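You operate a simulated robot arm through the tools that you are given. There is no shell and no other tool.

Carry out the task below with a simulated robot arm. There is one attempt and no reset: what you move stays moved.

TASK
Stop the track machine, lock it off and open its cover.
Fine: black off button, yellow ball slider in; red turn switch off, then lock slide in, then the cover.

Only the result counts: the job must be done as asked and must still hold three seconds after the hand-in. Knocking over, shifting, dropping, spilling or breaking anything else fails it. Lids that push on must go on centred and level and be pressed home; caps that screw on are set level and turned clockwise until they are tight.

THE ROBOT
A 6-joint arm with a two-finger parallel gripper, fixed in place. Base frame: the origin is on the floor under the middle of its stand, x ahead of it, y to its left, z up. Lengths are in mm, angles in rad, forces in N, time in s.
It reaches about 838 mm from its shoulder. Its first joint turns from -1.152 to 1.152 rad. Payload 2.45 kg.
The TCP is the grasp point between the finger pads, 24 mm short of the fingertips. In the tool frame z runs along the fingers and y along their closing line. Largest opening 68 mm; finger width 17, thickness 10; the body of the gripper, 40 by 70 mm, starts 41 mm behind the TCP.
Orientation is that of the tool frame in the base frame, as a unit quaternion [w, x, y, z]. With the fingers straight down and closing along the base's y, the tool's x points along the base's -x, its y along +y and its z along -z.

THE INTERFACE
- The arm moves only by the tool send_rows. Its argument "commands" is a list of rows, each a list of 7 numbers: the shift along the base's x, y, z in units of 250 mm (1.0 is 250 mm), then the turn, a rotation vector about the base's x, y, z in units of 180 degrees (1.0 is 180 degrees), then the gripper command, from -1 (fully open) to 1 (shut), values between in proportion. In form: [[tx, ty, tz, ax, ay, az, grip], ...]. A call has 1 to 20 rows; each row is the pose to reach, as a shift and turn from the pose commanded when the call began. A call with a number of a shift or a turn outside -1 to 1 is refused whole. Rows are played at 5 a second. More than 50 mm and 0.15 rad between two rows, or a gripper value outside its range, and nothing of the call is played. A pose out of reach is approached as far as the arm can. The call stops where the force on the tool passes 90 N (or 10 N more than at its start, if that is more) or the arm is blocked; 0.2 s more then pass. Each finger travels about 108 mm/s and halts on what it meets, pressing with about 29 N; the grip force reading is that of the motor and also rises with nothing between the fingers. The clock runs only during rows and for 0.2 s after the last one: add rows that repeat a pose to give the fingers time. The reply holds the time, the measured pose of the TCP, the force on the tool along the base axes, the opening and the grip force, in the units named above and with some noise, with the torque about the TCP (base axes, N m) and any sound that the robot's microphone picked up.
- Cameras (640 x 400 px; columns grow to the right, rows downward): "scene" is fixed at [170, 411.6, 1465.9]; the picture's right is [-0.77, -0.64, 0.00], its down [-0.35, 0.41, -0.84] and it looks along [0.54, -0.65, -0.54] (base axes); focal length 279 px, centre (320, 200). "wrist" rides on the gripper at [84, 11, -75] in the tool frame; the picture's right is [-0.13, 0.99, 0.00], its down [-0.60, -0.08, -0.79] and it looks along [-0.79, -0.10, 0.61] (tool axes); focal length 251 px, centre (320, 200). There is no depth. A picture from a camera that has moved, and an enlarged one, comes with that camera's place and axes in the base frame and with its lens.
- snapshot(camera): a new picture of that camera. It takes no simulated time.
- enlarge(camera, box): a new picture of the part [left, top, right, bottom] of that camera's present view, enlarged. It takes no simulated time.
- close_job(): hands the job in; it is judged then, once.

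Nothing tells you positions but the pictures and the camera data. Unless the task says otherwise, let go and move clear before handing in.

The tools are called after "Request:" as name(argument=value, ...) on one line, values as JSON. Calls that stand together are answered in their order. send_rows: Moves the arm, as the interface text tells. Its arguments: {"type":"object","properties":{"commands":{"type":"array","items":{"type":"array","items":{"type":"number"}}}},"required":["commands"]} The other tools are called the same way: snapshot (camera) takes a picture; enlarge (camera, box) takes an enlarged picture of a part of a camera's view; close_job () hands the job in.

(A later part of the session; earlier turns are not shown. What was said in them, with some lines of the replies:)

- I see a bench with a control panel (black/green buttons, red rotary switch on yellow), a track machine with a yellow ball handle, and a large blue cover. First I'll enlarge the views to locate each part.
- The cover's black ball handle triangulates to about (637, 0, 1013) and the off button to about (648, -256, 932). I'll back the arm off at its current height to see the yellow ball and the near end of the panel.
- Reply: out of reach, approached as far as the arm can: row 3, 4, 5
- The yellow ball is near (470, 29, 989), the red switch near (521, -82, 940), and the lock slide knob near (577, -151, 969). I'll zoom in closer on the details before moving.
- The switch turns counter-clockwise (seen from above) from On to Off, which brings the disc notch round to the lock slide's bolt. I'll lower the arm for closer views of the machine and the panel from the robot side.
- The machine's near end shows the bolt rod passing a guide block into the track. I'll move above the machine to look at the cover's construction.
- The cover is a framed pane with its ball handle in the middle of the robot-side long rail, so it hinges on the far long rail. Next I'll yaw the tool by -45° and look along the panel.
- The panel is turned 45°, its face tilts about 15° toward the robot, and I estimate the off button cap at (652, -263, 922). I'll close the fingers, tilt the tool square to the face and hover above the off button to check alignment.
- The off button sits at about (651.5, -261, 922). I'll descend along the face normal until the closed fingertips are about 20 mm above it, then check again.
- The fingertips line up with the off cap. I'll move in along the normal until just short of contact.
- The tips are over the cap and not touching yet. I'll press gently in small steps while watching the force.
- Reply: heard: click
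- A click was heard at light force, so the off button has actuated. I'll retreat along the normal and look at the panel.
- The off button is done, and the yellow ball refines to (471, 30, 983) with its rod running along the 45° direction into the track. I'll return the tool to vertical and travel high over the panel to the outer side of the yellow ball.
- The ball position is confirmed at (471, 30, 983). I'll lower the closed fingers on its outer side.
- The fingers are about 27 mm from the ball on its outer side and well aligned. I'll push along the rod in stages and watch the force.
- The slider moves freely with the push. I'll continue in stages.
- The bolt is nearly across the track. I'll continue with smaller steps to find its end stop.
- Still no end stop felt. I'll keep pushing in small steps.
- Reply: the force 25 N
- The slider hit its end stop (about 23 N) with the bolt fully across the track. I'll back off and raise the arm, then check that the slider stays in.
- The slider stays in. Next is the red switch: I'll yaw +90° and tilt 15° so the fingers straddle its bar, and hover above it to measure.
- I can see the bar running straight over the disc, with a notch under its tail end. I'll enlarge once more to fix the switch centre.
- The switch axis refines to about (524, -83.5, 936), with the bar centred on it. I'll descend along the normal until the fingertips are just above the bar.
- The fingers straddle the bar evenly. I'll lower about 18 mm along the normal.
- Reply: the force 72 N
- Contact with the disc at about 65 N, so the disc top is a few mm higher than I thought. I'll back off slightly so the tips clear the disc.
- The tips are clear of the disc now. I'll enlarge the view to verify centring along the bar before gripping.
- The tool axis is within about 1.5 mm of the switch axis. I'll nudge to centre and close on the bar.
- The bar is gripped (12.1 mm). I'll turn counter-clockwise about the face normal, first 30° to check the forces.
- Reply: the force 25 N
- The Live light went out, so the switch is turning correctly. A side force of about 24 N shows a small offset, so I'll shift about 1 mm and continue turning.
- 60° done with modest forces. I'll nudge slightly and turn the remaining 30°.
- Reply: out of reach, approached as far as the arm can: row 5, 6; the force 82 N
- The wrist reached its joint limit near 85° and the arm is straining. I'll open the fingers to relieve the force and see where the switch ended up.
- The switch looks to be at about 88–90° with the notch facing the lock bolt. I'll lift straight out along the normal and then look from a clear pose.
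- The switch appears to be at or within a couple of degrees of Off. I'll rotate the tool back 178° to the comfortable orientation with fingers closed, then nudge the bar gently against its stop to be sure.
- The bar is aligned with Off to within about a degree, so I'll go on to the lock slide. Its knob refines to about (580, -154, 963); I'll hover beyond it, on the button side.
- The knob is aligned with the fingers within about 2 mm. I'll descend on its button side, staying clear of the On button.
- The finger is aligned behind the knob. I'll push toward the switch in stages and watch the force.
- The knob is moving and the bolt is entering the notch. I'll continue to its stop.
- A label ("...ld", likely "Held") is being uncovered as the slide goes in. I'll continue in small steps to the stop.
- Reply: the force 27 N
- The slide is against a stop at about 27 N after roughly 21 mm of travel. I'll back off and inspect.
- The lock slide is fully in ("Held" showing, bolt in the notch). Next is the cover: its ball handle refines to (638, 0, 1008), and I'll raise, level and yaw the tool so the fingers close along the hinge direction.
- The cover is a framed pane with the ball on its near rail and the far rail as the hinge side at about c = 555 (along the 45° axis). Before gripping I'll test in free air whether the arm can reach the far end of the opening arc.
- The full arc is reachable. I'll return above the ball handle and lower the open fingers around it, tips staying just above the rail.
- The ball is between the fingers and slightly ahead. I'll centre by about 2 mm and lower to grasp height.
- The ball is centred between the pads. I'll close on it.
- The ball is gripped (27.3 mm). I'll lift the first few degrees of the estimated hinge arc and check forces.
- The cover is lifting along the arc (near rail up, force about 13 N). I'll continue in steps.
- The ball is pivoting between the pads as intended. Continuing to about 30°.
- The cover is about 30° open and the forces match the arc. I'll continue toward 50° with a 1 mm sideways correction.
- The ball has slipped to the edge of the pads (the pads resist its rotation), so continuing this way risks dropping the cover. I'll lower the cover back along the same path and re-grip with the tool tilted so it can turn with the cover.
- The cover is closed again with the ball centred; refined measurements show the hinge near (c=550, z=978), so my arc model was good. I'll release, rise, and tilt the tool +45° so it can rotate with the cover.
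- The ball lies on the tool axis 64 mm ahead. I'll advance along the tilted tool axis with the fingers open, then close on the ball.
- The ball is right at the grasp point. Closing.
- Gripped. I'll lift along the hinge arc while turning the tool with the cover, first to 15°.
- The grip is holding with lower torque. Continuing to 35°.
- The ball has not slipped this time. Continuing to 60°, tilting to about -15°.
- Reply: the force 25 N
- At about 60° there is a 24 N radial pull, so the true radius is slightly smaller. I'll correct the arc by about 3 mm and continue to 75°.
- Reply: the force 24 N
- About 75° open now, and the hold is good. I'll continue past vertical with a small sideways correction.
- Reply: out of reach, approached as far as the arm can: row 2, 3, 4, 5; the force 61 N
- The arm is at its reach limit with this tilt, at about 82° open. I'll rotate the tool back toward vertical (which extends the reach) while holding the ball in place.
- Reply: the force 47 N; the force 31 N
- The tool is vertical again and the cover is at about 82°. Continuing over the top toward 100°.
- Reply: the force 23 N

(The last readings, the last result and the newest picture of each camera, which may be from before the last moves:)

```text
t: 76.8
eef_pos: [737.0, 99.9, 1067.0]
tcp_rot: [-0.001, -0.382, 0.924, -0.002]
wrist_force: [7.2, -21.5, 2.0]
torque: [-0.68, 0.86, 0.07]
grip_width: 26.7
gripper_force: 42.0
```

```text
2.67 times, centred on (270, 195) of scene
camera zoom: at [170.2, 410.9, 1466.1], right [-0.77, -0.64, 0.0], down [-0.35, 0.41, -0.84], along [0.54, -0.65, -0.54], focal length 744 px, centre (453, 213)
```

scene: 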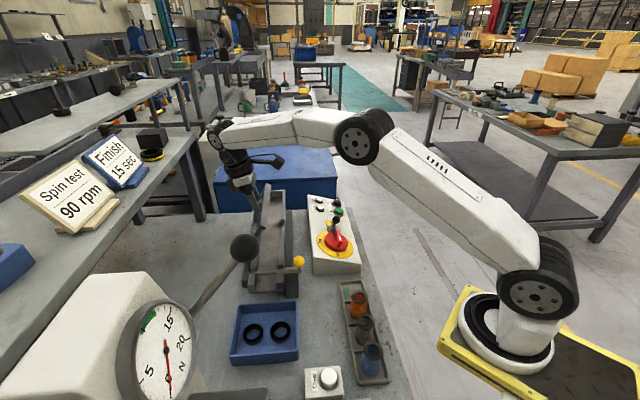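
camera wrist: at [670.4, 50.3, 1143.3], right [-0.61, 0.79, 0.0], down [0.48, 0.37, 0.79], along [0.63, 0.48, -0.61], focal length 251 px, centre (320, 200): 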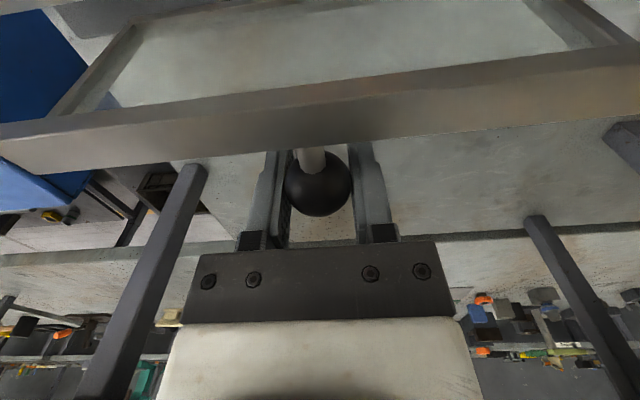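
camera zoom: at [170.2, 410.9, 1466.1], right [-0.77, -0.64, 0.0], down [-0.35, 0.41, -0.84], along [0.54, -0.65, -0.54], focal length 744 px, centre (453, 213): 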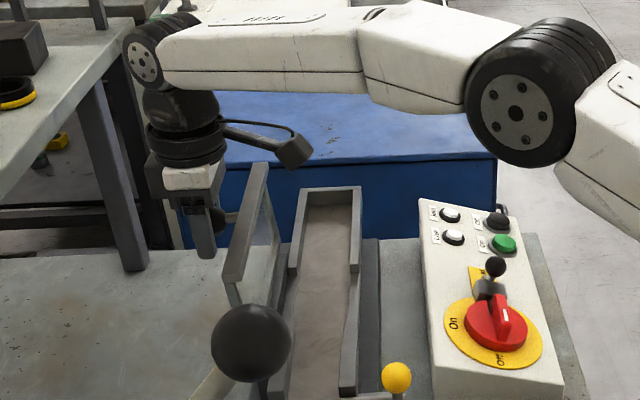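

The cover is past vertical, at roughly 100°. I'll continue gently to find its open stop.

Request:
send_rows(commands=[[0.0135, 0.0075, -0.009, 0, 0, 0, 1], [0.0245, 0.0185, -0.018, 0, 0, 0, 1], [0.0345, 0.0285, -0.028, 0, 0, 0, 1], [0.0446, 0.0386, -0.0384, 0, 0, 0, 1], [0.0446, 0.0386, -0.0384, 0, 0, 0, 1]])

Request:
snapshot(camera="wrist")

Request:
enlarge(camera="scene", box=[190, 120, 350, 270])

```text
t: 78.0
eef_pos: [748.3, 113.8, 1058.1]
tcp_rot: [0.001, -0.383, 0.924, -0.001]
wrist_force: [9.9, -17.0, 12.6]
torque: [-0.72, 0.86, 0.16]
grip_width: 27.2
gripper_force: 42.2
```

```text
taken
camera wrist: at [681.9, 61.6, 1134.0], right [-0.61, 0.79, 0.0], down [0.48, 0.37, 0.79], along [0.63, 0.48, -0.61], focal length 251 px, centre (320, 200)
```

wrist: 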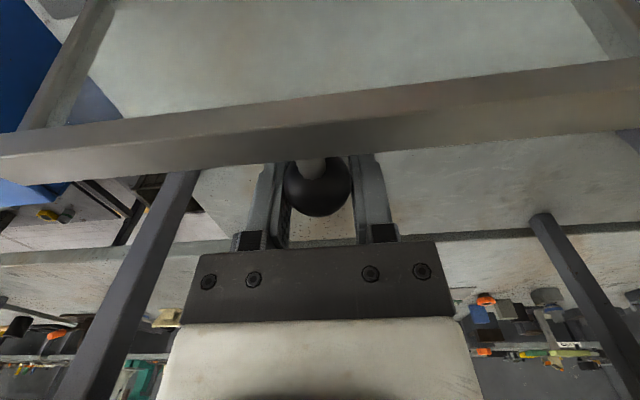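

```text
2.67 times, centred on (270, 195) of scene
camera zoom: at [170.0, 411.1, 1466.1], right [-0.77, -0.64, 0.0], down [-0.35, 0.41, -0.84], along [0.54, -0.65, -0.54], focal length 744 px, centre (453, 213)
```

zoom: 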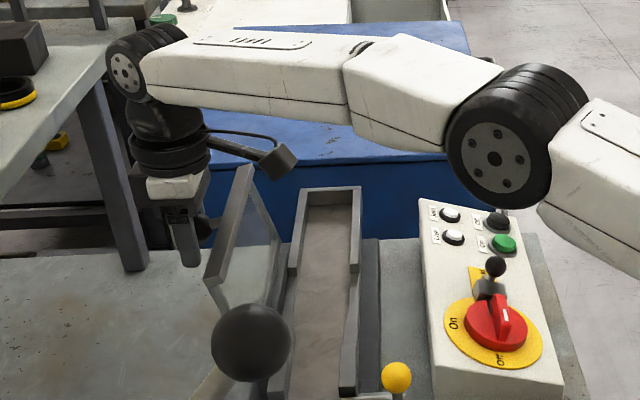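

Now at about 110° with no stop yet. I'll ease it further in small steps.

Request:
send_rows(commands=[[0.0105, 0.0085, -0.006, 0, 0, 0, 1], [0.0205, 0.0185, -0.018, 0, 0, 0, 1], [0.0305, 0.0285, -0.03, 0, 0, 0, 1], [0.037, 0.035, -0.042, 0, 0, 0, 1], [0.037, 0.035, -0.042, 0, 0, 0, 1]])

Request:
snapshot(camera="wrist")

Request:
enlarge(camera="scene", box=[190, 120, 350, 270])

```text
t: 79.2
eef_pos: [758.1, 123.7, 1045.7]
tcp_rot: [0.0, -0.383, 0.924, 0.0]
wrist_force: [0.4, 0.7, 0.2]
torque: [0.01, 0.0, 0.02]
grip_width: 0.0
gripper_force: 23.6
```

```text
taken
camera wrist: at [690.5, 72.1, 1122.0], right [-0.61, 0.79, 0.0], down [0.48, 0.37, 0.79], along [0.63, 0.48, -0.61], focal length 251 px, centre (320, 200)
```

wrist: 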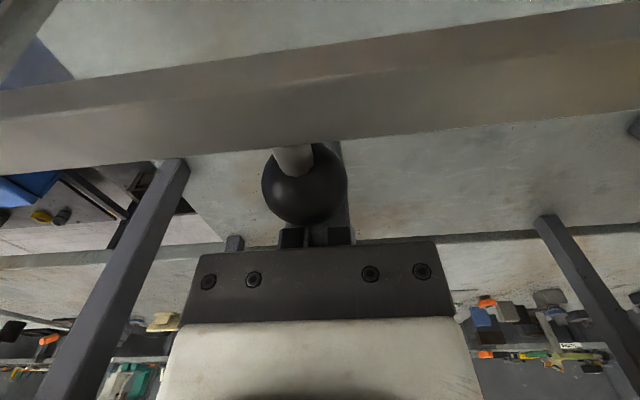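

```text
2.67 times, centred on (270, 195) of scene
camera zoom: at [170.0, 411.7, 1465.9], right [-0.77, -0.64, 0.0], down [-0.35, 0.41, -0.84], along [0.54, -0.65, -0.54], focal length 744 px, centre (453, 213)
```

zoom: 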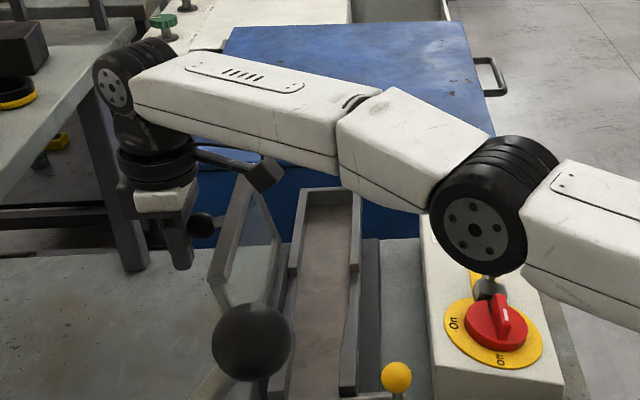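

The ball slipped out as the cover reached its open stop. The cover is resting open on its own with zero force on the hand. I'll move slightly outward, then straight up clear of it.

Request:
send_rows(commands=[[0.012, 0.012, 0, 0, 0, 0, 1], [0.02, 0.02, 0.01, 0, 0, 0, 1], [0.02, 0.02, 0.1, 0, 0, 0, 1], [0.02, 0.02, 0.25, 0, 0, 0, 1], [0.02, 0.02, 0.4, 0, 0, 0, 1], [0.02, 0.02, 0.4, 0, 0, 0, 1]])

Request:
snapshot(camera="wrist")

Request:
enlarge(camera="scene", box=[190, 120, 350, 270])

```text
t: 80.6
eef_pos: [740.2, 125.3, 1141.9]
tcp_rot: [-0.001, -0.382, 0.924, -0.001]
wrist_force: [0.0, 0.0, -0.1]
torque: [-0.02, 0.0, 0.01]
grip_width: 0.1
gripper_force: 23.8
out of reach, approached as far as the arm can: row 1, 2, 3, 4, 5, 6
```

```text
taken
camera wrist: at [673.9, 72.6, 1218.0], right [-0.61, 0.79, 0.0], down [0.48, 0.37, 0.79], along [0.63, 0.48, -0.61], focal length 251 px, centre (320, 200)
```

wrist: 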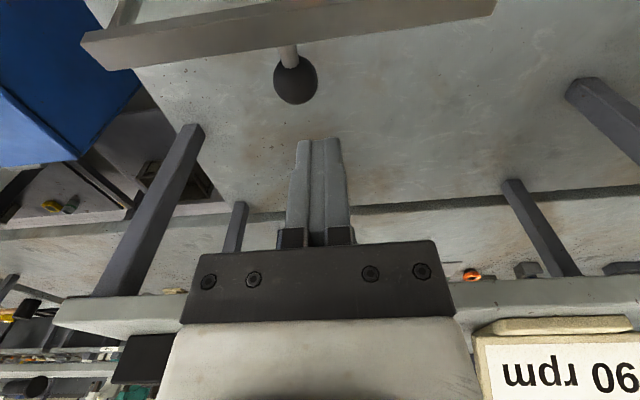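

```text
2.67 times, centred on (270, 195) of scene
camera zoom: at [170.0, 411.6, 1465.9], right [-0.77, -0.64, 0.0], down [-0.35, 0.41, -0.84], along [0.54, -0.65, -0.54], focal length 744 px, centre (453, 213)
```

zoom: 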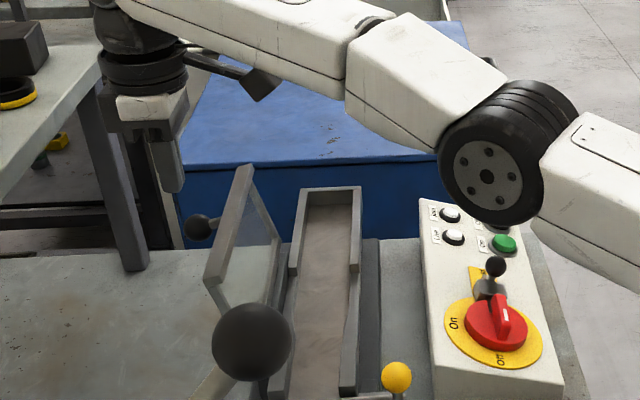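

The cover stays open on its stop and all other controls look as set. I'll withdraw the arm to a clear position and do a final check of everything.

Request:
send_rows(commands=[[-0.08, -0.05, 0.12, 0, 0, 0, 1], [-0.18, -0.12, 0.24, 0, 0, 0, 1], [-0.3, -0.2, 0.34, 0, 0, 0, 1], [-0.43, -0.29, 0.43, 0, 0, 0, 1], [-0.56, -0.38, 0.43, 0, 0, 0, 1], [-0.7, -0.47, 0.43, 0, 0, 0, 1], [-0.83, -0.56, 0.43, 0, 0, 0, 1], [-0.96, -0.66, 0.43, 0, 0, 0, 1], [-0.96, -0.66, 0.43, 0, 0, 0, 1]])

Request:
snapshot(camera="scene")

Request:
enlarge(camera="scene", box=[210, 170, 370, 310])

Request:
snapshot(camera="wrist")

Request:
enlarge(camera="scene", box=[300, 190, 380, 260])

```text
t: 82.6
eef_pos: [500.7, -43.5, 1248.6]
tcp_rot: [0.0, -0.382, 0.924, -0.001]
wrist_force: [0.0, 0.2, 0.4]
torque: [-0.02, 0.0, 0.01]
grip_width: 0.1
gripper_force: 23.6
```

```text
taken
```

scene: 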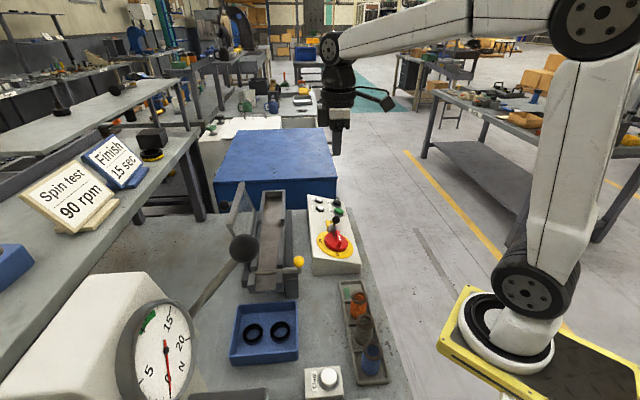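

```text
2.86 times, centred on (290, 240) of scene
camera zoom: at [170.0, 411.6, 1465.9], right [-0.77, -0.64, 0.0], down [-0.35, 0.41, -0.84], along [0.54, -0.65, -0.54], focal length 798 px, centre (406, 86)
```

zoom: 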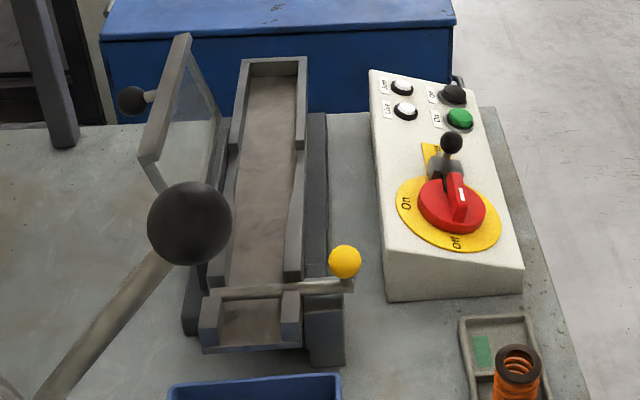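

```text
taken
camera wrist: at [434.3, -95.1, 1325.4], right [-0.61, 0.79, 0.0], down [0.48, 0.37, 0.79], along [0.63, 0.48, -0.61], focal length 251 px, centre (320, 200)
```

wrist: 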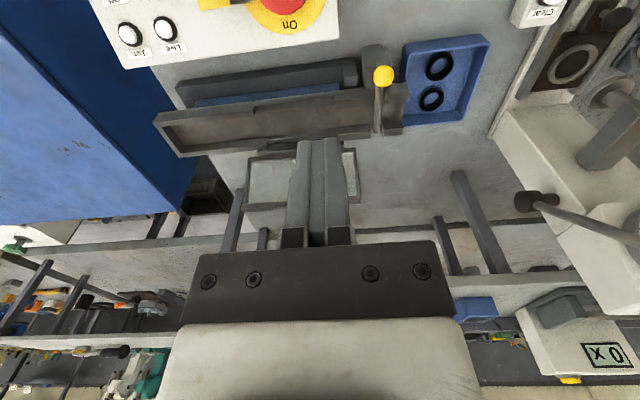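

```text
5.71 times, centred on (340, 225) of scene
camera zoom: at [170.0, 411.6, 1465.9], right [-0.77, -0.64, 0.0], down [-0.35, 0.41, -0.84], along [0.54, -0.65, -0.54], focal length 1595 px, centre (206, 57)
```

zoom: 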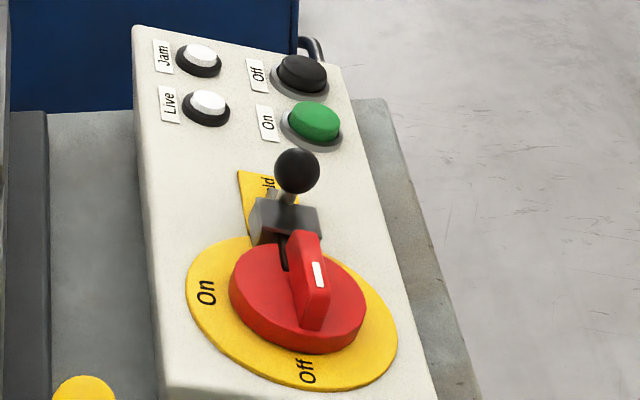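

The off button has been pressed, the yellow slider is fully in, and the red switch is at Off with the Live light out. The lock slide is home in the notch, the cover rests open on its stop, and the arm is clear, so I'm handing in the job.

Request:
close_job()

```text
The job is handed in.
```

The track machine is stopped, locked off and its cover is open, and I've handed the job in. The hand-in gave no verdict, so this is based on the pictures and force readings.

1. **Black off button:** pressed. It gave an audible click.
2. **Yellow ball slider:** pushed in to its end stop, with the bolt right across the track.
3. **Red switch:** turned to Off, within a degree or two by the pictures. The Live light went out as it turned.
4. **Lock slide:** pushed in against its stop. The bolt sits in the switch's notch and the "Held" label is showing.
5. **Cover:** open past upright, at about 110°, and resting on its own.

The first lift of the cover slipped in the grip. I lowered it back to closed and lifted it again with the tool tilted. The ball handle slid out of the fingers at the very end, but the cover was already fully open and stayed there.

In the final pictures I saw nothing else on the bench moved. The arm is withdrawn clear of the machine.
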